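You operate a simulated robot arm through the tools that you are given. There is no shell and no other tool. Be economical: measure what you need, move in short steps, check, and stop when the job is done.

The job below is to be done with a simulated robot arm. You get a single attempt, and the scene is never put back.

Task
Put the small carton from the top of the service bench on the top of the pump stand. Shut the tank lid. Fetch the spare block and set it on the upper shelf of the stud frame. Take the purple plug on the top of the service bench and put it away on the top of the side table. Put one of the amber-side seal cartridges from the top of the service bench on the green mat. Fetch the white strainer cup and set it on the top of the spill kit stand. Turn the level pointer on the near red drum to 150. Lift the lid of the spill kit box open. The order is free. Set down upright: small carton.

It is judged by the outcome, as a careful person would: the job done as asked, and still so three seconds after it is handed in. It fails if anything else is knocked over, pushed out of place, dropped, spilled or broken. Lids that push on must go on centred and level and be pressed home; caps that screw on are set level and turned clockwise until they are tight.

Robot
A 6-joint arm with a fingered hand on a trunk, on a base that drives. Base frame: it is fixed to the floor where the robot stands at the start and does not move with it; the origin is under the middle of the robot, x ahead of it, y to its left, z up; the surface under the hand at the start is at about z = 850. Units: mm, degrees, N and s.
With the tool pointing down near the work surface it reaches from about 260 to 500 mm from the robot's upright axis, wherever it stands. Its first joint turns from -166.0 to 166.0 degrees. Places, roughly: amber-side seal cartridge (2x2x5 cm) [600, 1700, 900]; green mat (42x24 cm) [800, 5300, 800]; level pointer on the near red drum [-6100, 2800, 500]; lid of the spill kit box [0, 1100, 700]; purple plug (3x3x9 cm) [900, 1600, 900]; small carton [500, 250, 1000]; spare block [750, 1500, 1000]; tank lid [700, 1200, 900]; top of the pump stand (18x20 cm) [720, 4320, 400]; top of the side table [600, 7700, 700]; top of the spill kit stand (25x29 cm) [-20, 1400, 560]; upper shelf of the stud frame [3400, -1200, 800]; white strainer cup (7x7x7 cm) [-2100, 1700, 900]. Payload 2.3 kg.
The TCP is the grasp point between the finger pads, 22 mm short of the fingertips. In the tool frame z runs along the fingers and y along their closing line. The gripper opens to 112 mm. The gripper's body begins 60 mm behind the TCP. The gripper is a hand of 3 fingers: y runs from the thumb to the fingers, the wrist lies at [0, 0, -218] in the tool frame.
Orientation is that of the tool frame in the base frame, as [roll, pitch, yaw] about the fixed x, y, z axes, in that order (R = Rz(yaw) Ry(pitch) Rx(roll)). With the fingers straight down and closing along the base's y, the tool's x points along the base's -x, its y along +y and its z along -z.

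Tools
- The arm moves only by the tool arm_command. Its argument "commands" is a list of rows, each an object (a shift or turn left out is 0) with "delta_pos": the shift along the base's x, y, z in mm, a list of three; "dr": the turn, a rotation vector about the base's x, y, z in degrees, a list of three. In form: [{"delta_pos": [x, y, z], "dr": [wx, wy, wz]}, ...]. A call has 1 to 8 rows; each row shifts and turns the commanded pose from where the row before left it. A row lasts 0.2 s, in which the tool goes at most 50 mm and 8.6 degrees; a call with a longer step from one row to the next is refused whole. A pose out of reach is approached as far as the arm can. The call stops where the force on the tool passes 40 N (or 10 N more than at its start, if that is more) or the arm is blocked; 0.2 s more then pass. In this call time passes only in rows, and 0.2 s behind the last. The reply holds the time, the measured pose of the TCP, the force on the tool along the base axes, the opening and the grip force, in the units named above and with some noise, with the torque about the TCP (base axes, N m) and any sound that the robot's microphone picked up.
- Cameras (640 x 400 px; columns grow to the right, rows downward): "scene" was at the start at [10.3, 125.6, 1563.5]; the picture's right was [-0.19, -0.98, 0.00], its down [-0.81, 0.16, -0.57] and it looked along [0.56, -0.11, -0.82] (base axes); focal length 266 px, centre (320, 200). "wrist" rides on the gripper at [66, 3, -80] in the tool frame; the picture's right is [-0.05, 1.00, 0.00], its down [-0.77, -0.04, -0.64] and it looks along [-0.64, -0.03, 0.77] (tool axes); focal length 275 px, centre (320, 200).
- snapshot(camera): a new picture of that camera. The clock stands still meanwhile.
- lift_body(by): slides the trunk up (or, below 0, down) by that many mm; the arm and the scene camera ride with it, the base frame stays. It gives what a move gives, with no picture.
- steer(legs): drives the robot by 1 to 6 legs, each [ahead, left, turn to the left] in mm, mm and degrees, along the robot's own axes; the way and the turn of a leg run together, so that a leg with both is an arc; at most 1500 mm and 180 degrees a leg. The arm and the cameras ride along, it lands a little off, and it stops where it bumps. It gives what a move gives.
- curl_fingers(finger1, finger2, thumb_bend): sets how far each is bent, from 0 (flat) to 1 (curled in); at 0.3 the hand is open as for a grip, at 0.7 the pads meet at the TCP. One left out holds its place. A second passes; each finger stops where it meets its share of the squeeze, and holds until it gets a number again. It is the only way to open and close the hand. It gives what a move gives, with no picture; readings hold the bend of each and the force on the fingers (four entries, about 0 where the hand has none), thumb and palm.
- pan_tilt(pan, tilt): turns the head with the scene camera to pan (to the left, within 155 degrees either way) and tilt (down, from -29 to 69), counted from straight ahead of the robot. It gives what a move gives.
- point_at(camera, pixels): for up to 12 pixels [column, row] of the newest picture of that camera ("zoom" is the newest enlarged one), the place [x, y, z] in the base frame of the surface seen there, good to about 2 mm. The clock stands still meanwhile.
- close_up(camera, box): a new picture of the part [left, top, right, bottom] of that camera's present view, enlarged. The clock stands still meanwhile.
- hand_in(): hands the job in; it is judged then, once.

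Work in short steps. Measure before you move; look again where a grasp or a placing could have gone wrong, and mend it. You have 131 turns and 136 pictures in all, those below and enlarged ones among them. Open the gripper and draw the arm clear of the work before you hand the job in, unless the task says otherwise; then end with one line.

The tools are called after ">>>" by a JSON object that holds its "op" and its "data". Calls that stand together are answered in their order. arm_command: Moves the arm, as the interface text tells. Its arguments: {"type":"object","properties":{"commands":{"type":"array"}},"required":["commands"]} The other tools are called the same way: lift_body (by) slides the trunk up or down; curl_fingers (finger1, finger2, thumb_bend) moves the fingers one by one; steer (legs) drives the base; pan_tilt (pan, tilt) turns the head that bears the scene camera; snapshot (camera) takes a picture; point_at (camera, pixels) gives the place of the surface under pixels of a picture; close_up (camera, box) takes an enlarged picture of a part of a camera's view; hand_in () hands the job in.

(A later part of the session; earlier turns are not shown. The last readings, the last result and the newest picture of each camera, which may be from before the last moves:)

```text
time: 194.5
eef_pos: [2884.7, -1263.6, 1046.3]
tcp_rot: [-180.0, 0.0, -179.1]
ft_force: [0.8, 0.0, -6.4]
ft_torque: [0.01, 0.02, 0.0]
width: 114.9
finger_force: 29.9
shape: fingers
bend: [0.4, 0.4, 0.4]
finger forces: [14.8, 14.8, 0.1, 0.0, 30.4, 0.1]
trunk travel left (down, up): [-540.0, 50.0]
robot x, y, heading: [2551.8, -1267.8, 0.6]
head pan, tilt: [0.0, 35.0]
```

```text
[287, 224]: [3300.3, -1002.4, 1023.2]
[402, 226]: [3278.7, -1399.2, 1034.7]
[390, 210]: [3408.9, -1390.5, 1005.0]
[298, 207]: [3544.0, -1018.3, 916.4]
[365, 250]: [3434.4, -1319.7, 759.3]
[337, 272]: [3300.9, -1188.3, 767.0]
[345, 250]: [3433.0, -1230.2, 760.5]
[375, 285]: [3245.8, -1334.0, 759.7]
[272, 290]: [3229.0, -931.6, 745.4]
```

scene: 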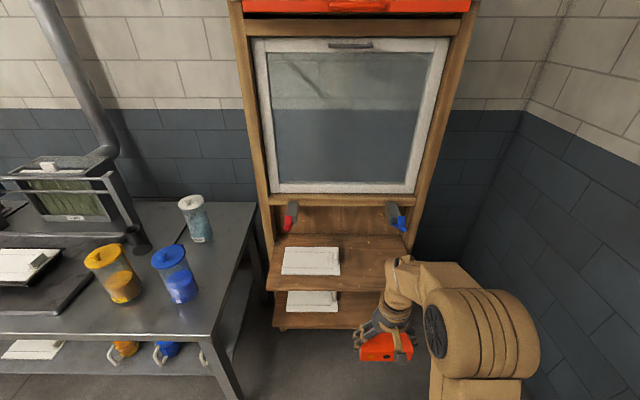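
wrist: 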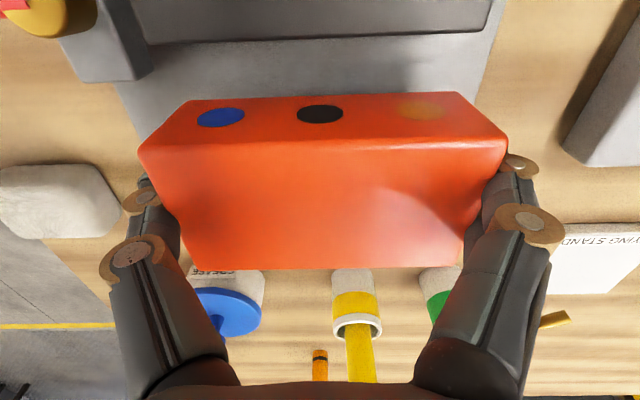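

Taps are at y≈-1002 and -1399, so y=-1264 has good clearance. I lower the trunk 150 and drive 300 ahead.

>>> {"op": "lift_body", "data": {"by": -150}}

>>> {"op": "steer", "data": {"legs": [[300, 0, -0.6]]}}

>>> {"op": "arm_command", "data": {"commands": [{"delta_pos": [40, 0, -15]}, {"delta_pos": [40, 0, -15]}, {"delta_pos": [36, 0, -15]}]}}

>>> {"op": "snapshot", "data": {"camera": "scene"}}

>>> {"op": "snapshot", "data": {"camera": "wrist"}}

```text
time: 196.2
eef_pos: [2884.9, -1264.4, 895.3]
tcp_rot: [180.0, -0.1, -179.0]
ft_force: [0.1, -1.2, -5.9]
ft_torque: [-0.01, 0.04, 0.01]
width: 114.7
finger_force: 30.0
shape: fingers
bend: [0.4, 0.4, 0.4]
finger forces: [14.8, 14.9, 0.0, 0.0, 30.3, 0.1]
trunk travel left (down, up): [-390.0, 200.0]
robot x, y, heading: [2553.0, -1259.4, 0.6]
head pan, tilt: [0.0, 35.0]
```

```text
time: 198.3
eef_pos: [3186.0, -1266.8, 895.8]
tcp_rot: [180.0, -0.1, -179.7]
ft_force: [1.0, 1.0, -5.0]
ft_torque: [0.0, -0.01, -0.01]
width: 114.6
finger_force: 30.4
shape: fingers
bend: [0.4, 0.4, 0.4]
finger forces: [14.8, 14.8, 0.0, 0.0, 30.3, 0.1]
trunk travel left (down, up): [-390.0, 200.0]
robot x, y, heading: [2853.6, -1261.5, -0.2]
head pan, tilt: [0.0, 35.0]
```

```text
time: 199.1
eef_pos: [3301.8, -1266.5, 849.8]
tcp_rot: [-179.9, -0.1, -179.7]
ft_force: [0.2, -1.2, -4.6]
ft_torque: [-0.01, 0.04, -0.01]
width: 114.8
finger_force: 30.4
shape: fingers
bend: [0.4, 0.4, 0.4]
finger forces: [14.7, 14.8, 0.0, 0.0, 30.3, 0.0]
trunk travel left (down, up): [-390.0, 200.0]
robot x, y, heading: [2857.9, -1263.1, -0.2]
head pan, tilt: [0.0, 35.0]
```

```text
88 pictures are left
```

scene: 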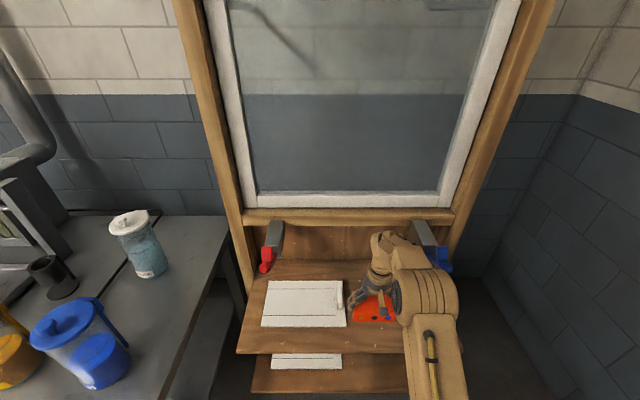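

```text
87 pictures are left
```

wrist: 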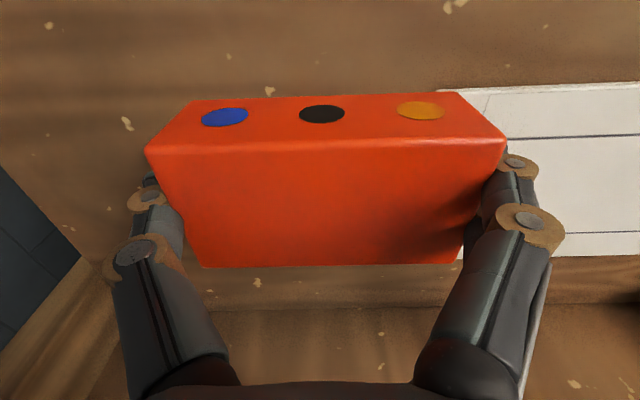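

The right fingers come close to the sheet's end, so I shift 20 mm to -y, and descend toward TCP z≈800 (touch expected ≈794).

>>> {"op": "arm_command", "data": {"commands": [{"delta_pos": [0, -20, 0]}, {"delta_pos": [0, 0, -25]}, {"delta_pos": [0, 0, -22]}]}}

>>> {"op": "snapshot", "data": {"camera": "wrist"}}

>>> {"op": "point_at", "data": {"camera": "wrist", "pixels": [[250, 200], [400, 200], [320, 155], [320, 255], [470, 80], [320, 90], [320, 280]]}}

```text
time: 199.9
eef_pos: [3302.2, -1286.4, 803.5]
tcp_rot: [-180.0, 0.1, -179.8]
ft_force: [0.1, -0.1, -6.0]
ft_torque: [0.0, 0.02, 0.03]
width: 114.7
finger_force: 29.9
shape: fingers
bend: [0.4, 0.4, 0.4]
finger forces: [14.7, 14.7, 0.0, 0.1, 30.2, 0.0]
trunk travel left (down, up): [-390.0, 200.0]
robot x, y, heading: [2854.1, -1259.2, -0.2]
head pan, tilt: [0.0, 35.0]
```

```text
86 pictures are left
```

wrist: 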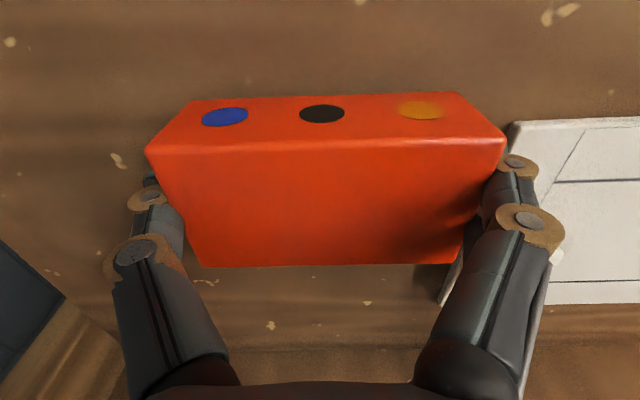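

```text
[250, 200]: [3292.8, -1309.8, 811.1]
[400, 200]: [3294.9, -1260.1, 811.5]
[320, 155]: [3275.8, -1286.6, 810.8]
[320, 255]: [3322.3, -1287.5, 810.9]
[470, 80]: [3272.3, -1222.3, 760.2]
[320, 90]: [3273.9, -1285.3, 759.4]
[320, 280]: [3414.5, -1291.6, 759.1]
```

Block top is 811, so its bottom is at ≈769; 9 mm to go. I lower gently to contact.

>>> {"op": "arm_command", "data": {"commands": [{"delta_pos": [0, -3, -6]}, {"delta_pos": [0, 0, -2]}, {"delta_pos": [0, 0, -1.5]}]}}

```text
time: 200.7
eef_pos: [3300.1, -1291.3, 794.2]
tcp_rot: [-179.9, -0.1, -179.7]
ft_force: [-0.1, 0.2, -3.0]
ft_torque: [-0.1, 0.04, 0.02]
width: 114.5
finger_force: 29.9
shape: fingers
bend: [0.4, 0.4, 0.4]
finger forces: [14.7, 14.9, 0.1, 0.0, 30.6, 0.0]
trunk travel left (down, up): [-390.0, 200.0]
robot x, y, heading: [2852.1, -1261.9, -0.1]
head pan, tilt: [0.0, 35.0]
```

The weight is half carried by the shelf: contact. I open the hand slightly and rise.

>>> {"op": "arm_command", "data": {"commands": [{"delta_pos": [0, 0, -1]}]}}

>>> {"op": "curl_fingers", "data": {"finger1": 0.22, "finger2": 0.22, "thumb_bend": 0.22}}

>>> {"op": "snapshot", "data": {"camera": "wrist"}}

```text
time: 201.1
eef_pos: [3302.2, -1290.4, 793.6]
tcp_rot: [-179.9, 0.1, -179.7]
ft_force: [1.1, -0.4, 1.1]
ft_torque: [-0.19, -0.02, -0.03]
width: 114.9
finger_force: 31.0
shape: fingers
bend: [0.4, 0.4, 0.4]
finger forces: [14.9, 15.0, 0.0, 0.1, 32.6, 0.1]
trunk travel left (down, up): [-390.0, 200.0]
robot x, y, heading: [2854.9, -1261.0, 0.0]
head pan, tilt: [0.0, 35.0]
```

```text
time: 202.1
eef_pos: [3300.7, -1290.9, 793.2]
tcp_rot: [-179.8, 0.0, -179.7]
ft_force: [0.6, 2.0, 2.4]
ft_torque: [0.01, 0.0, -0.07]
width: 127.5
finger_force: 1.7
shape: fingers
bend: [0.21, 0.21, 0.22]
finger forces: [1.1, 1.0, 0.1, 0.1, 0.5, 0.0]
trunk travel left (down, up): [-390.0, 200.0]
robot x, y, heading: [2854.7, -1263.2, -0.5]
head pan, tilt: [0.0, 35.0]
```

```text
85 pictures are left
```

wrist: 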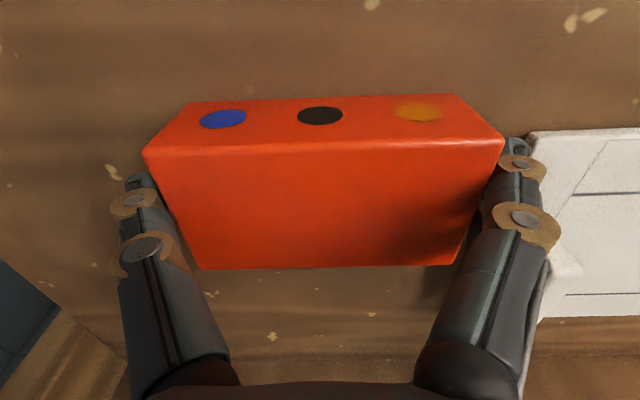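

Slight residual contact remains; I open a touch more and rise straight up.

>>> {"op": "curl_fingers", "data": {"finger1": 0.17, "finger2": 0.17, "thumb_bend": 0.15}}

>>> {"op": "arm_command", "data": {"commands": [{"delta_pos": [0, 0, 15]}, {"delta_pos": [0, 0, 30]}, {"delta_pos": [0, 0, 35]}, {"delta_pos": [-40, 0, 20]}, {"delta_pos": [-45, 0, 0]}]}}

>>> {"op": "snapshot", "data": {"camera": "scene"}}

```text
time: 203.1
eef_pos: [3299.7, -1290.3, 793.0]
tcp_rot: [-180.0, 0.0, -179.7]
ft_force: [-0.3, 0.0, -0.2]
ft_torque: [0.0, -0.01, -0.02]
width: 134.0
finger_force: 0.1
shape: fingers
bend: [0.17, 0.17, 0.15]
finger forces: [0.0, 0.1, 0.0, 0.0, 0.1, 0.0]
trunk travel left (down, up): [-390.0, 200.0]
robot x, y, heading: [2856.1, -1261.0, -0.3]
head pan, tilt: [0.0, 35.0]
```

```text
time: 204.3
eef_pos: [3215.4, -1290.4, 893.6]
tcp_rot: [179.9, 0.2, -179.7]
ft_force: [0.2, -0.5, 0.1]
ft_torque: [0.01, -0.02, 0.02]
width: 134.2
finger_force: 0.0
shape: fingers
bend: [0.17, 0.17, 0.15]
finger forces: [0.1, 0.0, 0.0, 0.1, 0.0, 0.0]
trunk travel left (down, up): [-390.0, 200.0]
robot x, y, heading: [2855.5, -1264.3, -0.4]
head pan, tilt: [0.0, 35.0]
```

```text
84 pictures are left
```

scene: 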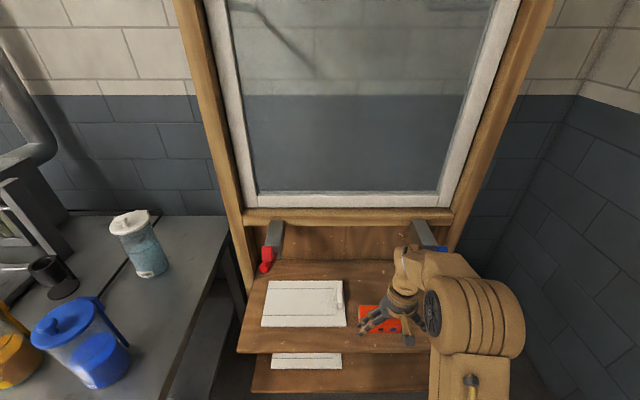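

The spare block rests on the upper shelf. I go back to the rear side of the bench for the purple plug.

>>> {"op": "steer", "data": {"legs": [[-1330, 0, 0], [0, 0, 180], [0, -1500, 0], [0, -1350, 0]]}}

>>> {"op": "lift_body", "data": {"by": 150}}

>>> {"op": "curl_fingers", "data": {"finger1": 0.45, "finger2": 0.45, "thumb_bend": 0.45}}

>>> {"op": "snapshot", "data": {"camera": "scene"}}

```text
time: 231.6
eef_pos: [1123.5, 1589.7, 893.7]
tcp_rot: [180.0, 0.0, 2.2]
ft_force: [0.1, -0.3, -1.4]
ft_torque: [-0.03, -0.01, -0.02]
width: 134.3
finger_force: 0.1
shape: fingers
bend: [0.17, 0.17, 0.15]
finger forces: [0.0, 0.0, 0.1, 0.0, 0.0, 0.1]
trunk travel left (down, up): [-390.0, 200.0]
robot x, y, heading: [1487.1, 1575.0, -178.0]
head pan, tilt: [0.0, 35.0]
```

```text
time: 233.4
eef_pos: [1125.3, 1591.0, 1043.0]
tcp_rot: [-180.0, -0.1, 2.2]
ft_force: [-0.5, -0.8, 0.3]
ft_torque: [0.02, 0.01, -0.04]
width: 134.1
finger_force: 0.0
shape: fingers
bend: [0.17, 0.17, 0.15]
finger forces: [0.0, 0.0, 0.0, 0.1, 0.0, 0.1]
trunk travel left (down, up): [-540.0, 50.0]
robot x, y, heading: [1488.5, 1577.6, -178.2]
head pan, tilt: [0.0, 35.0]
```

```text
time: 234.4
eef_pos: [1124.6, 1590.9, 1043.9]
tcp_rot: [-180.0, 0.0, 2.3]
ft_force: [-0.8, -0.1, -0.9]
ft_torque: [0.02, 0.0, -0.01]
width: 69.9
finger_force: 0.0
shape: fingers
bend: [0.45, 0.45, 0.45]
finger forces: [0.0, 0.1, 0.1, 0.0, 0.1, 0.0]
trunk travel left (down, up): [-540.0, 50.0]
robot x, y, heading: [1488.1, 1576.2, -178.2]
head pan, tilt: [0.0, 35.0]
```

```text
83 pictures are left
```

scene: 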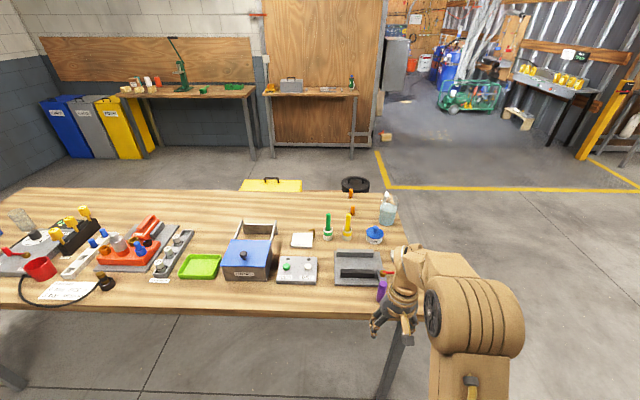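

I align and drive ahead 240 so the plug (≈922,1613) sits under the hand.

>>> {"op": "steer", "data": {"legs": [[235, -20, -1.9]]}}

>>> {"op": "arm_command", "data": {"commands": [{"delta_pos": [35, 0, -10]}]}}

>>> {"op": "snapshot", "data": {"camera": "wrist"}}

```text
time: 236.1
eef_pos: [889.3, 1618.3, 1042.5]
tcp_rot: [-180.0, 0.0, 0.4]
ft_force: [-1.0, 0.3, 0.0]
ft_torque: [0.02, 0.0, 0.04]
width: 70.3
finger_force: 0.0
shape: fingers
bend: [0.45, 0.45, 0.45]
finger forces: [0.1, 0.0, 0.0, 0.0, 0.0, 0.0]
trunk travel left (down, up): [-540.0, 50.0]
robot x, y, heading: [1250.0, 1590.2, 180.4]
head pan, tilt: [0.0, 35.0]
```

```text
time: 236.5
eef_pos: [925.3, 1619.2, 1033.3]
tcp_rot: [-179.9, 0.1, 0.4]
ft_force: [0.2, 0.2, 1.2]
ft_torque: [0.02, -0.01, -0.01]
width: 70.2
finger_force: 0.0
shape: fingers
bend: [0.45, 0.45, 0.45]
finger forces: [0.1, 0.0, 0.0, 0.1, 0.0, 0.0]
trunk travel left (down, up): [-540.0, 50.0]
robot x, y, heading: [1249.4, 1591.6, 180.1]
head pan, tilt: [0.0, 35.0]
```

```text
82 pictures are left
```

wrist: 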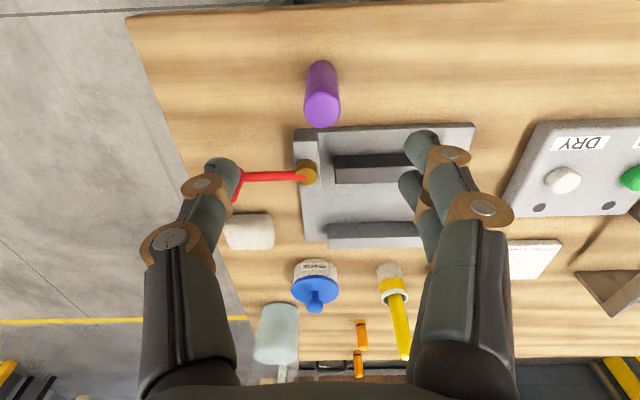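

The plug's top is at (322,110). I measure it and the nearest fixture edge.

>>> {"op": "point_at", "data": {"camera": "wrist", "pixels": [[322, 112], [308, 110], [337, 110], [322, 123], [322, 100], [320, 75], [310, 138], [360, 130], [430, 128], [240, 185]]}}

```text
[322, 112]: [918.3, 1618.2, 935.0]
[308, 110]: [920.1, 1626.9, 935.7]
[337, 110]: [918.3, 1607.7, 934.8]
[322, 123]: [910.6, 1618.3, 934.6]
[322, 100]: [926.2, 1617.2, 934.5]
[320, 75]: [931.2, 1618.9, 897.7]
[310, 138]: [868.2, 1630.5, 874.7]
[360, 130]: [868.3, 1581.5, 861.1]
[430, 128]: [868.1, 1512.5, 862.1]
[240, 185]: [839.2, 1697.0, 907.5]
```

Plug centre (918.5,1617.5), top 935. I descend to z≈903 and grip.

>>> {"op": "arm_command", "data": {"commands": [{"delta_pos": [-7, -1.5, -40]}, {"delta_pos": [0, 0, -45]}, {"delta_pos": [0, 0, -45]}]}}

>>> {"op": "curl_fingers", "data": {"finger1": 0.68, "finger2": 0.68, "thumb_bend": 0.68}}

>>> {"op": "snapshot", "data": {"camera": "wrist"}}

```text
time: 237.3
eef_pos: [916.8, 1617.7, 901.0]
tcp_rot: [-180.0, 0.0, 0.3]
ft_force: [-0.2, 0.0, -0.9]
ft_torque: [-0.01, 0.03, 0.01]
width: 70.2
finger_force: 0.0
shape: fingers
bend: [0.45, 0.45, 0.45]
finger forces: [0.0, 0.0, 0.0, 0.0, 0.0, 0.0]
trunk travel left (down, up): [-540.0, 50.0]
robot x, y, heading: [1246.9, 1593.5, 180.1]
head pan, tilt: [0.0, 35.0]
```

```text
time: 238.3
eef_pos: [915.5, 1616.7, 903.3]
tcp_rot: [180.0, 0.0, 0.4]
ft_force: [-0.3, -0.7, 1.1]
ft_torque: [-0.02, 0.01, 0.02]
width: 20.7
finger_force: 4.7
shape: fingers
bend: [0.63, 0.65, 0.65]
finger forces: [3.5, 1.8, 0.0, 0.0, 5.4, 0.1]
trunk travel left (down, up): [-540.0, 50.0]
robot x, y, heading: [1250.3, 1592.2, 180.2]
head pan, tilt: [0.0, 35.0]
```

```text
81 pictures are left
```

wrist: 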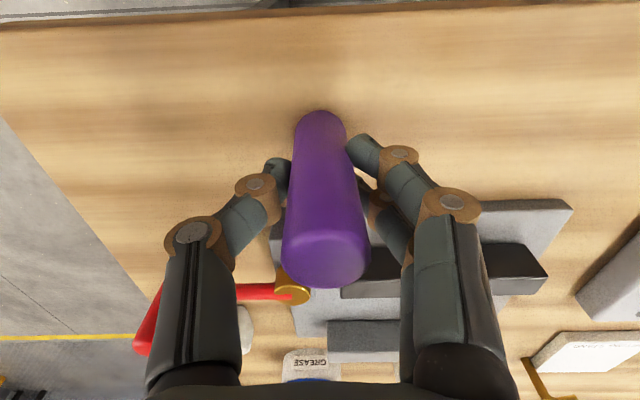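

Good three-point hold. I tighten, lift and retract.

>>> {"op": "curl_fingers", "data": {"finger1": 0.76, "finger2": 0.76, "thumb_bend": 0.75}}

>>> {"op": "arm_command", "data": {"commands": [{"delta_pos": [0, 0, 25]}, {"delta_pos": [0, 0, 45]}, {"delta_pos": [0, 0, 45]}, {"delta_pos": [15, 0, 30]}]}}

>>> {"op": "snapshot", "data": {"camera": "wrist"}}

```text
time: 239.3
eef_pos: [917.8, 1616.8, 902.8]
tcp_rot: [-180.0, 0.0, 0.4]
ft_force: [0.5, 0.0, -0.3]
ft_torque: [0.01, 0.01, -0.04]
width: 18.9
finger_force: 16.0
shape: fingers
bend: [0.71, 0.72, 0.66]
finger forces: [9.7, 6.3, 0.0, 0.1, 15.5, 0.0]
trunk travel left (down, up): [-540.0, 50.0]
robot x, y, heading: [1251.6, 1592.8, 179.9]
head pan, tilt: [0.0, 35.0]
```

```text
time: 240.3
eef_pos: [932.3, 1616.5, 1049.3]
tcp_rot: [-179.9, 0.0, 0.4]
ft_force: [-0.2, -0.8, 0.1]
ft_torque: [0.0, 0.01, 0.03]
width: 18.9
finger_force: 16.2
shape: fingers
bend: [0.71, 0.73, 0.66]
finger forces: [10.2, 6.8, 0.1, 0.1, 15.2, 0.1]
trunk travel left (down, up): [-540.0, 50.0]
robot x, y, heading: [1252.3, 1590.5, 180.3]
head pan, tilt: [0.0, 35.0]
```

```text
80 pictures are left
```

wrist: 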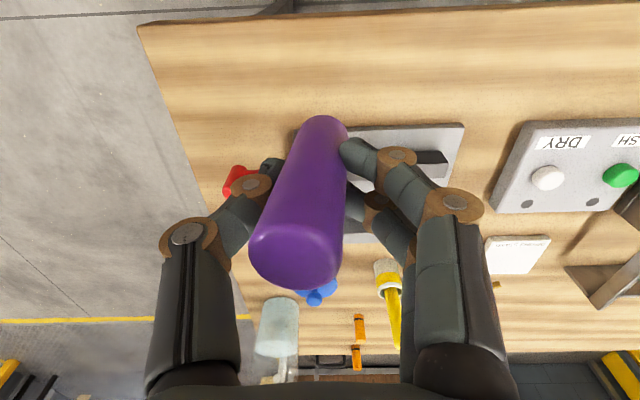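

The plug is held, somewhat leaning. I drive toward the side table region: back out, then sideways along +y to about y 6600, and look.

>>> {"op": "steer", "data": {"legs": [[-270, 0, 0], [0, -1500, 0], [0, -1500, 0], [0, -1500, 0], [0, -500, 0]]}}

>>> {"op": "pan_tilt", "data": {"pan": -40, "tilt": 28}}

>>> {"op": "snapshot", "data": {"camera": "scene"}}

```text
time: 265.9
eef_pos: [1168.1, 6613.4, 1050.1]
tcp_rot: [179.9, 0.0, 1.2]
ft_force: [0.0, 0.4, -1.8]
ft_torque: [-0.04, 0.0, 0.0]
width: 19.0
finger_force: 16.7
shape: fingers
bend: [0.71, 0.73, 0.66]
finger forces: [10.2, 7.0, 0.0, 0.1, 15.2, 0.1]
trunk travel left (down, up): [-540.0, 50.0]
robot x, y, heading: [1489.3, 6596.1, -179.6]
head pan, tilt: [0.0, 35.0]
```

```text
time: 266.9
eef_pos: [1168.6, 6612.7, 1048.7]
tcp_rot: [179.9, 0.0, 1.0]
ft_force: [0.1, 0.2, -0.2]
ft_torque: [0.0, 0.01, 0.0]
width: 19.1
finger_force: 16.0
shape: fingers
bend: [0.71, 0.73, 0.66]
finger forces: [10.2, 6.8, 0.1, 0.1, 15.3, 0.0]
trunk travel left (down, up): [-540.0, 50.0]
robot x, y, heading: [1486.6, 6591.3, -179.4]
head pan, tilt: [-40.0, 28.0]
```

```text
79 pictures are left
```

scene: 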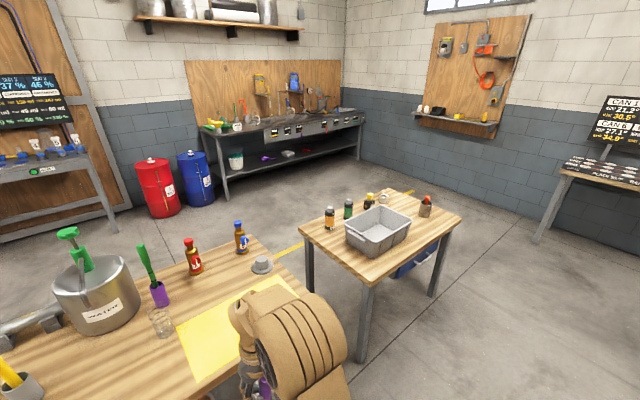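

The side table with a grey bin is at (380,230). I enlarge and measure it.

>>> {"op": "close_up", "data": {"camera": "scene", "box": [290, 180, 470, 300]}}

>>> {"op": "point_at", "data": {"camera": "zoom", "pixels": [[45, 170], [270, 380], [600, 130], [330, 30], [480, 200], [420, 290], [300, 330], [500, 120], [270, 280], [190, 215], [430, 160], [520, 160]]}}

```text
3.33 times, centred on (380, 240) of scene
```

zoom: 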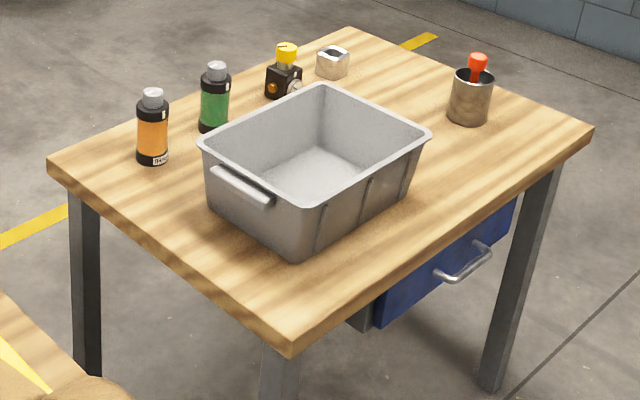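

```text
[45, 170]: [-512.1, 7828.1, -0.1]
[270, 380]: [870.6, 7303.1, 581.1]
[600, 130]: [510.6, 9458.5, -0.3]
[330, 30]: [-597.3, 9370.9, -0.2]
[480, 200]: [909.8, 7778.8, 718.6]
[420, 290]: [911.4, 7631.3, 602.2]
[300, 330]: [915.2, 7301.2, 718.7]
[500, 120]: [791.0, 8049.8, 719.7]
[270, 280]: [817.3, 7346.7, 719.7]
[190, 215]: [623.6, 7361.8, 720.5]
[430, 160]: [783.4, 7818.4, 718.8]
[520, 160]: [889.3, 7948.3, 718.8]
```

The table top is z≈719 with free space around (855,7825). I drive there, lower the trunk, and check the plug's lean.

>>> {"op": "steer", "data": {"legs": [[0, -1220, -0.4], [240, 0, 0]]}}

>>> {"op": "lift_body", "data": {"by": -100}}

>>> {"op": "pan_tilt", "data": {"pan": 0, "tilt": 45}}

>>> {"op": "snapshot", "data": {"camera": "scene"}}

>>> {"op": "snapshot", "data": {"camera": "wrist"}}

>>> {"op": "point_at", "data": {"camera": "wrist", "pixels": [[295, 270], [295, 250], [310, 180], [318, 140], [325, 125], [305, 220]]}}

```text
time: 274.4
eef_pos: [921.7, 7830.2, 1048.9]
tcp_rot: [-180.0, 0.0, 0.4]
ft_force: [0.1, -0.4, -0.6]
ft_torque: [0.02, 0.0, 0.04]
width: 19.0
finger_force: 16.0
shape: fingers
bend: [0.71, 0.73, 0.66]
finger forces: [10.2, 6.9, 0.0, 0.0, 15.2, 0.0]
trunk travel left (down, up): [-540.0, 50.0]
robot x, y, heading: [1240.5, 7805.8, -179.9]
head pan, tilt: [-40.0, 28.0]
```

```text
time: 275.8
eef_pos: [921.9, 7831.4, 949.2]
tcp_rot: [179.9, 0.0, 0.5]
ft_force: [0.0, 0.1, -1.2]
ft_torque: [0.02, -0.02, -0.01]
width: 18.8
finger_force: 16.4
shape: fingers
bend: [0.71, 0.73, 0.66]
finger forces: [10.2, 6.9, 0.0, 0.0, 15.1, 0.0]
trunk travel left (down, up): [-440.0, 150.0]
robot x, y, heading: [1244.7, 7808.7, -180.1]
head pan, tilt: [-40.0, 28.0]
```

```text
time: 276.9
eef_pos: [921.8, 7831.1, 948.2]
tcp_rot: [180.0, 0.0, 0.5]
ft_force: [-0.2, -0.6, -0.2]
ft_torque: [-0.01, -0.03, 0.03]
width: 19.2
finger_force: 15.8
shape: fingers
bend: [0.71, 0.73, 0.66]
finger forces: [10.2, 6.9, 0.0, 0.0, 15.2, 0.0]
trunk travel left (down, up): [-440.0, 150.0]
robot x, y, heading: [1233.9, 7804.5, -179.8]
head pan, tilt: [0.0, 45.0]
```

```text
77 pictures are left
```

scene: 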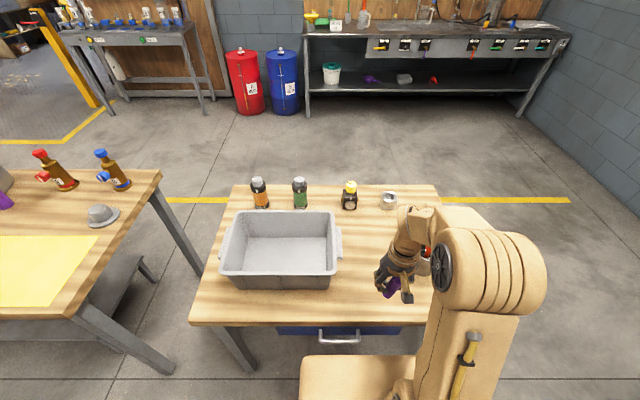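

```text
76 pictures are left
```

wrist: 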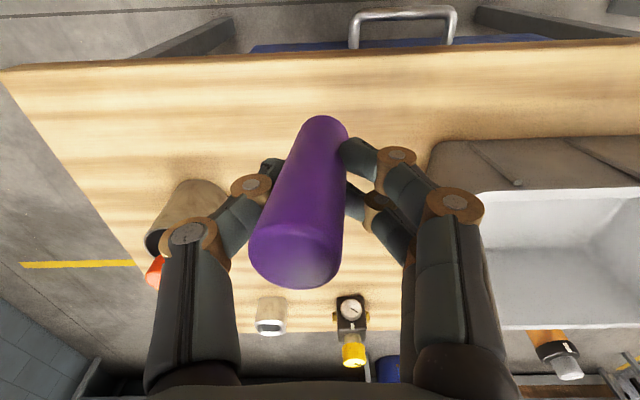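

```text
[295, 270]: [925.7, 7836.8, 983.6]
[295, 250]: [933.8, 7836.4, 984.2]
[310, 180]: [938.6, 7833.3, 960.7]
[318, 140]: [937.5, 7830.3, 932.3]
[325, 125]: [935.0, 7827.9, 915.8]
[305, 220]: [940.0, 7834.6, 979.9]
```

The plug leans ~6° toward +y and ~4° toward +x; I'll correct that by turning. I check the cup and bin positions first.

>>> {"op": "point_at", "data": {"camera": "wrist", "pixels": [[215, 190], [205, 225], [160, 240], [432, 180], [445, 145], [400, 110], [270, 305]]}}

>>> {"op": "arm_command", "data": {"commands": [{"delta_pos": [-35, -8, -20], "dr": [3, -2, 0]}, {"delta_pos": [-32, -8, -20], "dr": [3, -2, 0]}, {"delta_pos": [0, 0, -40]}]}}

>>> {"op": "snapshot", "data": {"camera": "wrist"}}

>>> {"op": "point_at", "data": {"camera": "wrist", "pixels": [[295, 270], [295, 250], [310, 180], [318, 140], [325, 125], [305, 220]]}}

```text
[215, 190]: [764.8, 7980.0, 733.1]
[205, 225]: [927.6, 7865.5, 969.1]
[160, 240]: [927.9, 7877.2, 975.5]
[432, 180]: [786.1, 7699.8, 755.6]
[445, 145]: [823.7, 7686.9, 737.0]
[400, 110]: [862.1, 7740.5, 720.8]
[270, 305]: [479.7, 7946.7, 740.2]
```

```text
time: 277.6
eef_pos: [855.2, 7816.2, 867.3]
tcp_rot: [-174.0, -4.0, 0.3]
ft_force: [-0.2, 0.1, -1.1]
ft_torque: [0.02, -0.02, 0.02]
width: 19.1
finger_force: 15.8
shape: fingers
bend: [0.71, 0.73, 0.66]
finger forces: [10.4, 7.0, 0.0, 0.1, 15.1, 0.0]
trunk travel left (down, up): [-440.0, 150.0]
robot x, y, heading: [1241.6, 7805.3, -180.0]
head pan, tilt: [0.0, 45.0]
```

```text
75 pictures are left
```

wrist: 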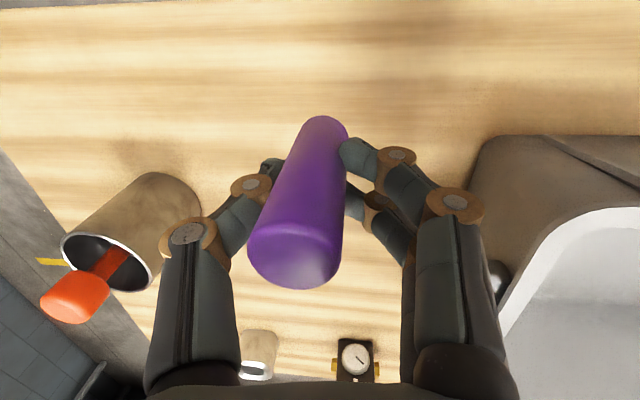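

```text
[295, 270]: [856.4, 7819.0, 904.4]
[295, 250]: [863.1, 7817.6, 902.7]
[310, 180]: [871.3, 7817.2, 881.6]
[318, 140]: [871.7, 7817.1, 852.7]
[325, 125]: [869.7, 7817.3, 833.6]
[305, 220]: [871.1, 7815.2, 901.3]
```

Now vertical; bottom ≈818, table 719. I descend 99 mm, slowing at the end.

>>> {"op": "arm_command", "data": {"commands": [{"delta_pos": [0, 0, -45]}, {"delta_pos": [0, 0, -40]}, {"delta_pos": [0, 0, -8]}, {"delta_pos": [0, 0, -3]}, {"delta_pos": [0, 0, -2]}]}}

```text
time: 278.9
eef_pos: [855.0, 7815.0, 771.0]
tcp_rot: [-174.0, -4.0, 0.1]
ft_force: [0.2, 0.5, -0.3]
ft_torque: [0.0, -0.03, 0.02]
width: 19.1
finger_force: 16.2
shape: fingers
bend: [0.71, 0.73, 0.66]
finger forces: [10.2, 7.2, 0.0, 0.1, 14.9, 0.0]
trunk travel left (down, up): [-440.0, 150.0]
robot x, y, heading: [1241.6, 7807.7, -180.0]
head pan, tilt: [0.0, 45.0]
```

No contact yet; I go on in 1.5 mm steps.

>>> {"op": "arm_command", "data": {"commands": [{"delta_pos": [0, 0, -1.5]}, {"delta_pos": [0, 0, -1.5]}, {"delta_pos": [0, 0, -1]}]}}

```text
time: 279.6
eef_pos: [854.6, 7813.7, 768.4]
tcp_rot: [-174.1, -4.0, 0.1]
ft_force: [-0.2, -0.5, 7.9]
ft_torque: [0.05, -0.04, -0.01]
width: 18.7
finger_force: 17.1
shape: fingers
bend: [0.72, 0.74, 0.66]
finger forces: [11.2, 8.2, 0.0, 0.0, 15.8, 0.0]
trunk travel left (down, up): [-440.0, 150.0]
robot x, y, heading: [1241.0, 7806.9, -180.0]
head pan, tilt: [0.0, 45.0]
```

Contact (7.9 N). I ease up 0.5 mm, open, and rise along the vertical.

>>> {"op": "arm_command", "data": {"commands": [{"delta_pos": [0, 0, 0.7]}]}}

>>> {"op": "curl_fingers", "data": {"finger1": 0.48, "finger2": 0.48, "thumb_bend": 0.48}}

>>> {"op": "arm_command", "data": {"commands": [{"delta_pos": [0, 0, 40]}, {"delta_pos": [0, 0, 45]}, {"delta_pos": [0, 0, 45], "dr": [-6, 0, 0]}, {"delta_pos": [20, 0, 40], "dr": [0, 4, 0]}, {"delta_pos": [40, 0, 20]}]}}

>>> {"op": "snapshot", "data": {"camera": "wrist"}}

```text
time: 280.1
eef_pos: [855.2, 7815.1, 767.3]
tcp_rot: [-174.0, -4.1, 0.2]
ft_force: [-0.9, -0.9, 5.3]
ft_torque: [-0.02, -0.04, 0.01]
width: 18.9
finger_force: 17.2
shape: fingers
bend: [0.72, 0.74, 0.66]
finger forces: [11.0, 7.8, 0.0, 0.0, 15.5, 0.1]
trunk travel left (down, up): [-440.0, 150.0]
robot x, y, heading: [1241.8, 7807.9, -180.0]
head pan, tilt: [0.0, 45.0]
```

```text
time: 281.1
eef_pos: [855.4, 7814.6, 768.6]
tcp_rot: [-174.1, -4.0, 0.3]
ft_force: [0.7, -0.8, 0.1]
ft_torque: [0.0, 0.0, 0.02]
width: 60.2
finger_force: 0.0
shape: fingers
bend: [0.48, 0.48, 0.48]
finger forces: [0.0, 0.1, 0.1, 0.0, 0.0, 0.0]
trunk travel left (down, up): [-440.0, 150.0]
robot x, y, heading: [1241.1, 7804.9, -180.3]
head pan, tilt: [0.0, 45.0]
```

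```text
time: 282.2
eef_pos: [914.8, 7814.3, 958.7]
tcp_rot: [-180.0, 0.1, 0.8]
ft_force: [0.7, 0.2, -0.6]
ft_torque: [0.0, 0.03, 0.01]
width: 60.5
finger_force: 0.0
shape: fingers
bend: [0.48, 0.48, 0.48]
finger forces: [0.1, 0.0, 0.0, 0.0, 0.1, 0.1]
trunk travel left (down, up): [-440.0, 150.0]
robot x, y, heading: [1238.9, 7804.3, -180.0]
head pan, tilt: [0.0, 45.0]
```

```text
74 pictures are left
```

wrist: 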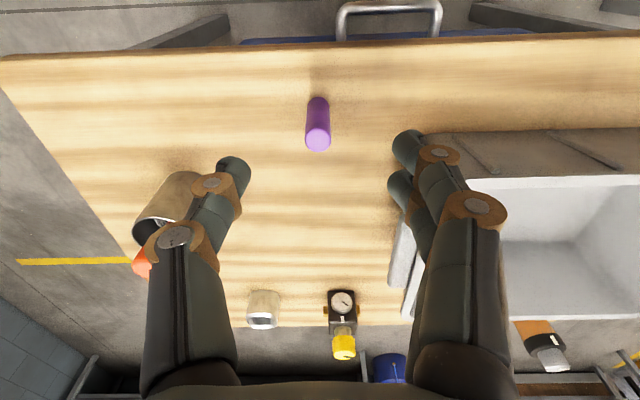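

The plug stands on the side table. Next the drum: I drive back down to y≈3000 and across to x≈0, then look toward the alcove.

>>> {"op": "steer", "data": {"legs": [[-250, 0, 0], [0, 1500, 0], [0, 1500, 0], [0, 1500, 0], [0, 330, 0], [1500, 0, 0]]}}

>>> {"op": "lift_body", "data": {"by": 100}}

>>> {"op": "pan_tilt", "data": {"pan": 0, "tilt": 15}}

>>> {"op": "snapshot", "data": {"camera": "scene"}}

```text
time: 314.0
eef_pos: [-312.6, 2958.8, 957.9]
tcp_rot: [-180.0, 0.0, 1.0]
ft_force: [-0.6, 0.2, -0.2]
ft_torque: [0.03, -0.01, 0.01]
width: 60.4
finger_force: 0.2
shape: fingers
bend: [0.48, 0.48, 0.48]
finger forces: [0.0, 0.0, 0.0, 0.0, 0.0, 0.0]
trunk travel left (down, up): [-440.0, 150.0]
robot x, y, heading: [12.5, 2949.9, -179.3]
head pan, tilt: [0.0, 45.0]
```

```text
time: 315.4
eef_pos: [-312.6, 2960.2, 1058.5]
tcp_rot: [-179.9, 0.0, 1.0]
ft_force: [0.2, 0.2, -0.3]
ft_torque: [-0.01, -0.01, 0.01]
width: 60.2
finger_force: 0.0
shape: fingers
bend: [0.48, 0.48, 0.48]
finger forces: [0.1, 0.0, 0.0, 0.0, 0.0, 0.0]
trunk travel left (down, up): [-540.0, 50.0]
robot x, y, heading: [14.0, 2952.8, -179.7]
head pan, tilt: [0.0, 45.0]
```

```text
time: 316.3
eef_pos: [-312.4, 2959.0, 1058.2]
tcp_rot: [-179.9, 0.0, 0.9]
ft_force: [0.1, 1.2, 0.5]
ft_torque: [-0.02, 0.02, -0.04]
width: 60.3
finger_force: 0.3
shape: fingers
bend: [0.48, 0.48, 0.48]
finger forces: [0.0, 0.0, 0.1, 0.0, 0.1, 0.0]
trunk travel left (down, up): [-540.0, 50.0]
robot x, y, heading: [13.8, 2953.4, -179.6]
head pan, tilt: [0.0, 15.0]
```

```text
73 pictures are left
```

scene: 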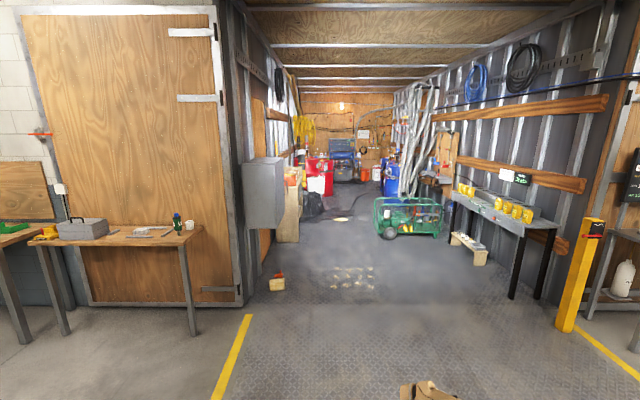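

Inside the container are red drums near (320,178); on the left table a white cup at (190,226). I enlarge both.

>>> {"op": "close_up", "data": {"camera": "scene", "box": [260, 130, 420, 230]}}

>>> {"op": "point_at", "data": {"camera": "scene", "pixels": [[190, 226], [180, 232], [320, 185], [312, 165], [325, 170], [340, 218], [277, 284], [400, 235], [352, 275], [390, 180], [355, 300], [290, 230]]}}

```text
4.00 times, centred on (340, 180) of scene
```

zoom: 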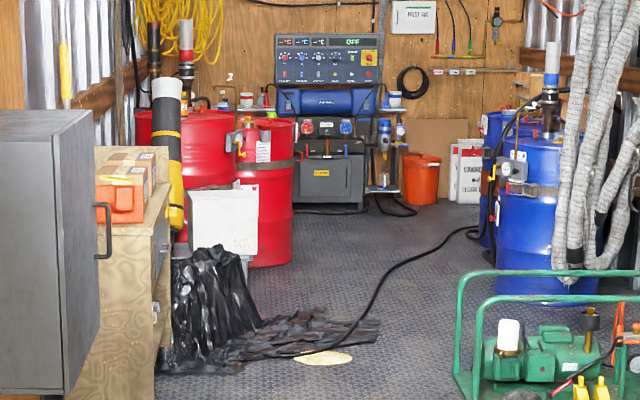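

```text
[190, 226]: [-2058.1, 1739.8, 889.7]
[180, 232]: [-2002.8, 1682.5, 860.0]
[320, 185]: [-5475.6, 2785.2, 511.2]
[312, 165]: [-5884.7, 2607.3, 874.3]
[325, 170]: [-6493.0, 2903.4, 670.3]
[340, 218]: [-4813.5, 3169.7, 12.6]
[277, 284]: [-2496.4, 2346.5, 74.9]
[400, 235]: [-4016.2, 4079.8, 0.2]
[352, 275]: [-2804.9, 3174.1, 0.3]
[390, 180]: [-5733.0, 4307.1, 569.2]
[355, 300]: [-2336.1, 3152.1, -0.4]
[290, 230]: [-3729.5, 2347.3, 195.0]
```

I drive in to x≈-3600, y≈3350 and look closer at the drum and floor obstacles.

>>> {"op": "steer", "data": {"legs": [[1500, 0, 0], [1500, -370, 0], [500, 0, 0]]}}

>>> {"op": "pan_tilt", "data": {"pan": 8, "tilt": 25}}

>>> {"op": "snapshot", "data": {"camera": "scene"}}

```text
refused: leg 2 is longer than a leg can be; nothing moved
```

```text
time: 317.0
eef_pos: [-312.6, 2959.0, 1059.0]
tcp_rot: [-179.9, 0.0, 1.0]
ft_force: [0.6, -0.1, -0.7]
ft_torque: [-0.01, 0.0, 0.02]
width: 60.4
finger_force: 0.1
shape: fingers
bend: [0.48, 0.48, 0.48]
finger forces: [0.0, 0.1, 0.0, 0.0, 0.0, 0.0]
trunk travel left (down, up): [-540.0, 50.0]
robot x, y, heading: [18.3, 2956.0, -179.6]
head pan, tilt: [8.0, 25.0]
```

```text
71 pictures are left
```

scene: 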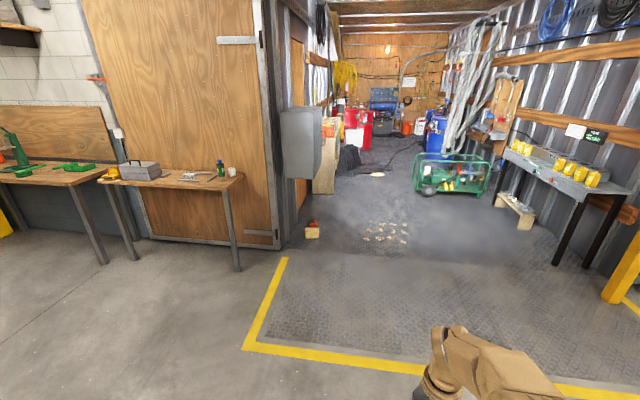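

A leg was too long. I measure the floor objects first to choose a lane.

>>> {"op": "point_at", "data": {"camera": "scene", "pixels": [[414, 185], [417, 193], [366, 230], [408, 240], [385, 222], [385, 243], [378, 174], [395, 165], [345, 165], [410, 146], [314, 236], [285, 245]]}}

>>> {"op": "close_up", "data": {"camera": "scene", "box": [310, 90, 500, 250]}}

```text
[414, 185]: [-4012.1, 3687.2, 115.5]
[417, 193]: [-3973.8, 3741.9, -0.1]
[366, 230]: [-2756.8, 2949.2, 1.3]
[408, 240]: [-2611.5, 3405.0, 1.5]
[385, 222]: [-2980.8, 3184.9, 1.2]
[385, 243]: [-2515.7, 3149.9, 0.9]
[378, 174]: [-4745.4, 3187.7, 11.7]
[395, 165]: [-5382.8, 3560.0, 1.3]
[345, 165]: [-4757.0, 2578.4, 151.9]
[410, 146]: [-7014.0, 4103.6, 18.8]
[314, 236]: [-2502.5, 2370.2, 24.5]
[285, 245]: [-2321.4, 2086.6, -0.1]
```

```text
2.50 times, centred on (405, 170) of scene
```

zoom: 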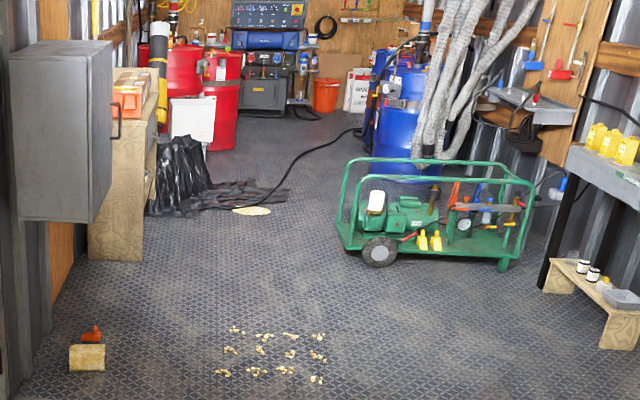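

Granules lie at x -2500…-2980, y 2950–3405; I pass them on the right at y≈3740, then shift back to y≈3380.

>>> {"op": "steer", "data": {"legs": [[0, -790, -0.4], [1500, 0, 0], [1500, 0, 0], [350, 0, 0], [0, 380, 0]]}}

>>> {"op": "pan_tilt", "data": {"pan": 8, "tilt": 25}}

>>> {"op": "snapshot", "data": {"camera": "scene"}}

```text
time: 339.2
eef_pos: [-3651.3, 3328.8, 1057.3]
tcp_rot: [-179.9, 0.0, 1.8]
ft_force: [0.3, -0.2, 0.3]
ft_torque: [-0.03, -0.03, -0.01]
width: 60.4
finger_force: 0.0
shape: fingers
bend: [0.48, 0.48, 0.48]
finger forces: [0.1, 0.1, 0.1, 0.1, 0.0, 0.0]
trunk travel left (down, up): [-540.0, 50.0]
robot x, y, heading: [-3322.9, 3327.9, -179.0]
head pan, tilt: [8.0, 25.0]
```

```text
time: 339.8
eef_pos: [-3652.7, 3328.8, 1057.8]
tcp_rot: [-180.0, -0.1, 1.7]
ft_force: [-0.6, -0.1, -0.2]
ft_torque: [-0.03, 0.0, 0.03]
width: 60.3
finger_force: 0.0
shape: fingers
bend: [0.48, 0.48, 0.48]
finger forces: [0.0, 0.0, 0.0, 0.1, 0.0, 0.1]
trunk travel left (down, up): [-540.0, 50.0]
robot x, y, heading: [-3327.2, 3325.5, -179.0]
head pan, tilt: [8.0, 25.0]
```

```text
69 pictures are left
```

scene: 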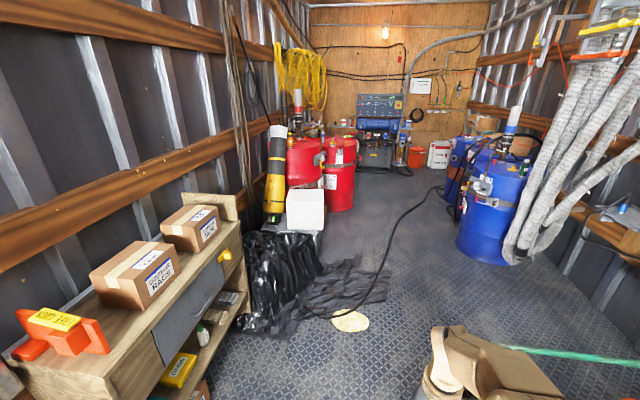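

I enlarge the red drums to find the level pointer.

>>> {"op": "close_up", "data": {"camera": "scene", "box": [260, 110, 400, 230]}}

>>> {"op": "point_at", "data": {"camera": "scene", "pixels": [[340, 210], [355, 175], [305, 210], [340, 150], [385, 292], [350, 322], [400, 215], [460, 250], [325, 275], [330, 140], [318, 160], [315, 230]]}}

```text
3.33 times, centred on (330, 170) of scene
```

zoom: 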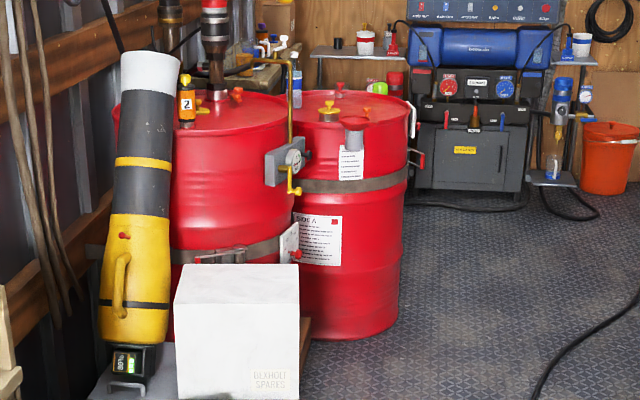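

```text
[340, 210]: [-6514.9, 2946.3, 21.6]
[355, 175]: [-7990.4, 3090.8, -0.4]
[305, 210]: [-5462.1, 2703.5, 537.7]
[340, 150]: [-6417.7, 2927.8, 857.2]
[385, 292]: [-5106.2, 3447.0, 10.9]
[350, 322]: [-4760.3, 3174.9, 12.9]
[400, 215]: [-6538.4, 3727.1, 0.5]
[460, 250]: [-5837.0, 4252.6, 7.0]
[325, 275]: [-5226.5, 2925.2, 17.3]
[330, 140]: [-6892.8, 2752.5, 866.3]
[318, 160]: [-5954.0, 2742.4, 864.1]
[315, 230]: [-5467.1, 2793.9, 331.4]
```

The gauge plate with a red pointer is at zoom (290,245), facing the aisle. I measure it and the cable's course.

>>> {"op": "point_at", "data": {"camera": "zoom", "pixels": [[290, 235], [297, 254], [290, 260], [285, 165], [295, 185], [240, 160], [275, 245], [350, 330], [405, 200], [230, 275], [297, 290], [540, 395]]}}

>>> {"op": "point_at", "data": {"camera": "scene", "pixels": [[383, 260], [392, 240], [400, 222], [412, 208], [430, 194], [375, 290], [350, 312], [388, 280], [340, 260], [360, 265], [320, 315], [440, 185]]}}

```text
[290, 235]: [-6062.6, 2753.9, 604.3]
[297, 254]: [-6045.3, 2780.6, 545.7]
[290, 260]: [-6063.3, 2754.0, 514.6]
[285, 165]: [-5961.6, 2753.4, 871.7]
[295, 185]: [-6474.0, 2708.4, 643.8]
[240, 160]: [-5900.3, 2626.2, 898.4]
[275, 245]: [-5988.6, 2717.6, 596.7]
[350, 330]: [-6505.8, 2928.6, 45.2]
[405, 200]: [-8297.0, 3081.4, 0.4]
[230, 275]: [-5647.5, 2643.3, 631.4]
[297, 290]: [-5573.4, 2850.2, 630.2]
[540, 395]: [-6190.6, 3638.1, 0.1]
```

```text
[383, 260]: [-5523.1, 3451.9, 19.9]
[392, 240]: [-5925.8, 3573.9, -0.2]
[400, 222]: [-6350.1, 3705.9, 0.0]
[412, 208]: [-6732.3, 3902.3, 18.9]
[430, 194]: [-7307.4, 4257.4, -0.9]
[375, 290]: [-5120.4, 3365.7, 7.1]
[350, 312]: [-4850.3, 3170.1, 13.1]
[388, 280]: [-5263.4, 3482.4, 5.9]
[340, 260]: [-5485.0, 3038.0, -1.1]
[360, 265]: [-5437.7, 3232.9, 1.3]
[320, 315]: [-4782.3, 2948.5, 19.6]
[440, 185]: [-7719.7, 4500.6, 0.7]
```

The pointer is around (-6045,2785,545). I drive along y≈3410 toward x≈-5500, watching for bumps.

>>> {"op": "steer", "data": {"legs": [[0, -90, -1], [1200, 0, 0], [1000, 0, 0]]}}

>>> {"op": "pan_tilt", "data": {"pan": 40, "tilt": 35}}

>>> {"op": "snapshot", "data": {"camera": "scene"}}

```text
time: 351.4
eef_pos: [-5858.6, 3409.1, 1057.4]
tcp_rot: [-180.0, 0.0, 1.3]
ft_force: [-0.2, -0.1, 0.6]
ft_torque: [-0.03, 0.03, 0.0]
width: 60.3
finger_force: 0.1
shape: fingers
bend: [0.48, 0.48, 0.48]
finger forces: [0.0, 0.0, 0.0, 0.0, 0.1, 0.0]
trunk travel left (down, up): [-540.0, 50.0]
robot x, y, heading: [-5534.5, 3406.5, -179.5]
head pan, tilt: [8.0, 25.0]
```

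```text
time: 352.3
eef_pos: [-5859.8, 3410.2, 1058.3]
tcp_rot: [-180.0, -0.1, 1.3]
ft_force: [-0.3, 0.1, 0.4]
ft_torque: [0.0, 0.0, 0.01]
width: 60.5
finger_force: 0.1
shape: fingers
bend: [0.48, 0.48, 0.48]
finger forces: [0.0, 0.1, 0.0, 0.1, 0.0, 0.1]
trunk travel left (down, up): [-540.0, 50.0]
robot x, y, heading: [-5533.0, 3402.2, -179.5]
head pan, tilt: [40.0, 35.0]
```

```text
67 pictures are left
```

scene: 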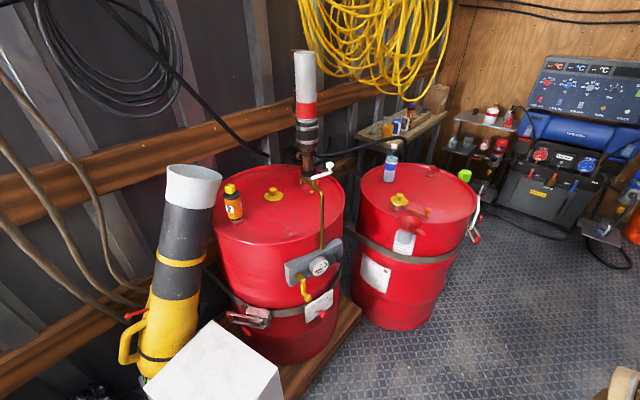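

No bump. I enlarge the gauge on the near red drum at (315,270).

>>> {"op": "close_up", "data": {"camera": "scene", "box": [270, 230, 360, 330]}}

>>> {"op": "point_at", "data": {"camera": "zoom", "pixels": [[300, 140], [250, 195], [310, 300], [330, 320], [150, 180], [420, 60], [240, 220], [350, 300], [160, 340]]}}

```text
4.00 times, centred on (315, 280) of scene
```

zoom: 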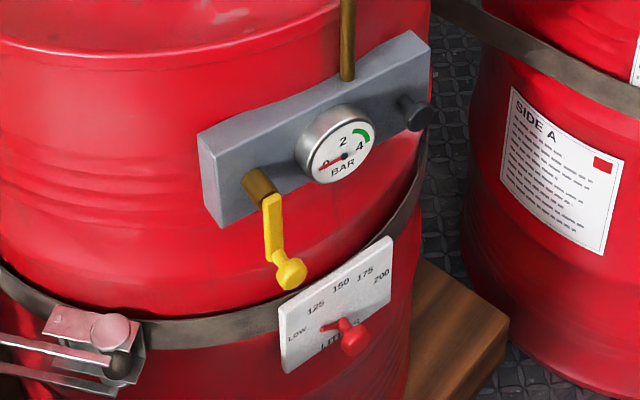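

```text
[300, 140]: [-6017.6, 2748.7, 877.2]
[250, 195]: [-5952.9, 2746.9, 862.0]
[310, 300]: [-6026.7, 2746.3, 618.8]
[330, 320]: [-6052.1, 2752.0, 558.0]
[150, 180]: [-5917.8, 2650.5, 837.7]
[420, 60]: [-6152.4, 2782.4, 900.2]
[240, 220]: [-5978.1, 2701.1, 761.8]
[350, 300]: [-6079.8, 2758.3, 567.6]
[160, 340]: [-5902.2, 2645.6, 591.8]
```

The level gauge is a vertical plate (~(-6052,2755,565)) facing roughly +y (slightly +x), pointer toward LOW. I position the robot on its normal about 600 mm out, heading ≈ -103°.

>>> {"op": "steer", "data": {"legs": [[385, 35, 0], [0, 0, 76.5]]}}

>>> {"op": "pan_tilt", "data": {"pan": 0, "tilt": 60}}

>>> {"op": "snapshot", "data": {"camera": "scene"}}

```text
time: 358.1
eef_pos: [-5997.8, 3048.9, 1058.2]
tcp_rot: [-179.9, 0.0, 78.0]
ft_force: [-0.8, 0.0, 0.0]
ft_torque: [-0.05, -0.03, 0.0]
width: 60.0
finger_force: 0.2
shape: fingers
bend: [0.48, 0.48, 0.48]
finger forces: [0.0, 0.0, 0.1, 0.1, 0.0, 0.0]
trunk travel left (down, up): [-540.0, 50.0]
robot x, y, heading: [-5921.4, 3367.1, -102.5]
head pan, tilt: [40.0, 35.0]
```

```text
time: 359.1
eef_pos: [-5996.3, 3048.9, 1057.1]
tcp_rot: [-179.9, 0.0, 78.0]
ft_force: [1.1, -0.3, -0.1]
ft_torque: [-0.03, -0.01, -0.01]
width: 60.2
finger_force: 0.0
shape: fingers
bend: [0.48, 0.48, 0.48]
finger forces: [0.0, 0.0, 0.1, 0.1, 0.0, 0.1]
trunk travel left (down, up): [-540.0, 50.0]
robot x, y, heading: [-5918.4, 3364.5, -102.6]
head pan, tilt: [0.0, 60.0]
```

```text
65 pictures are left
```

scene: 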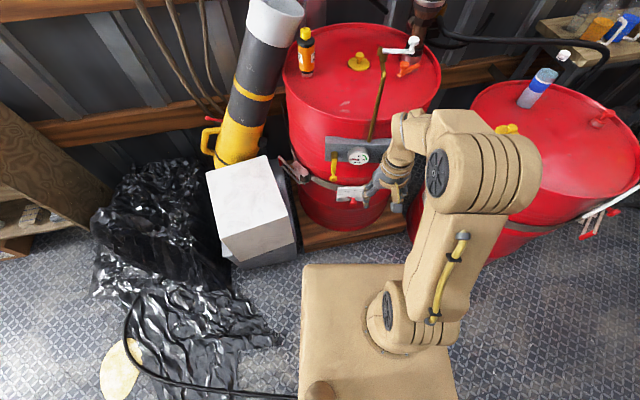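

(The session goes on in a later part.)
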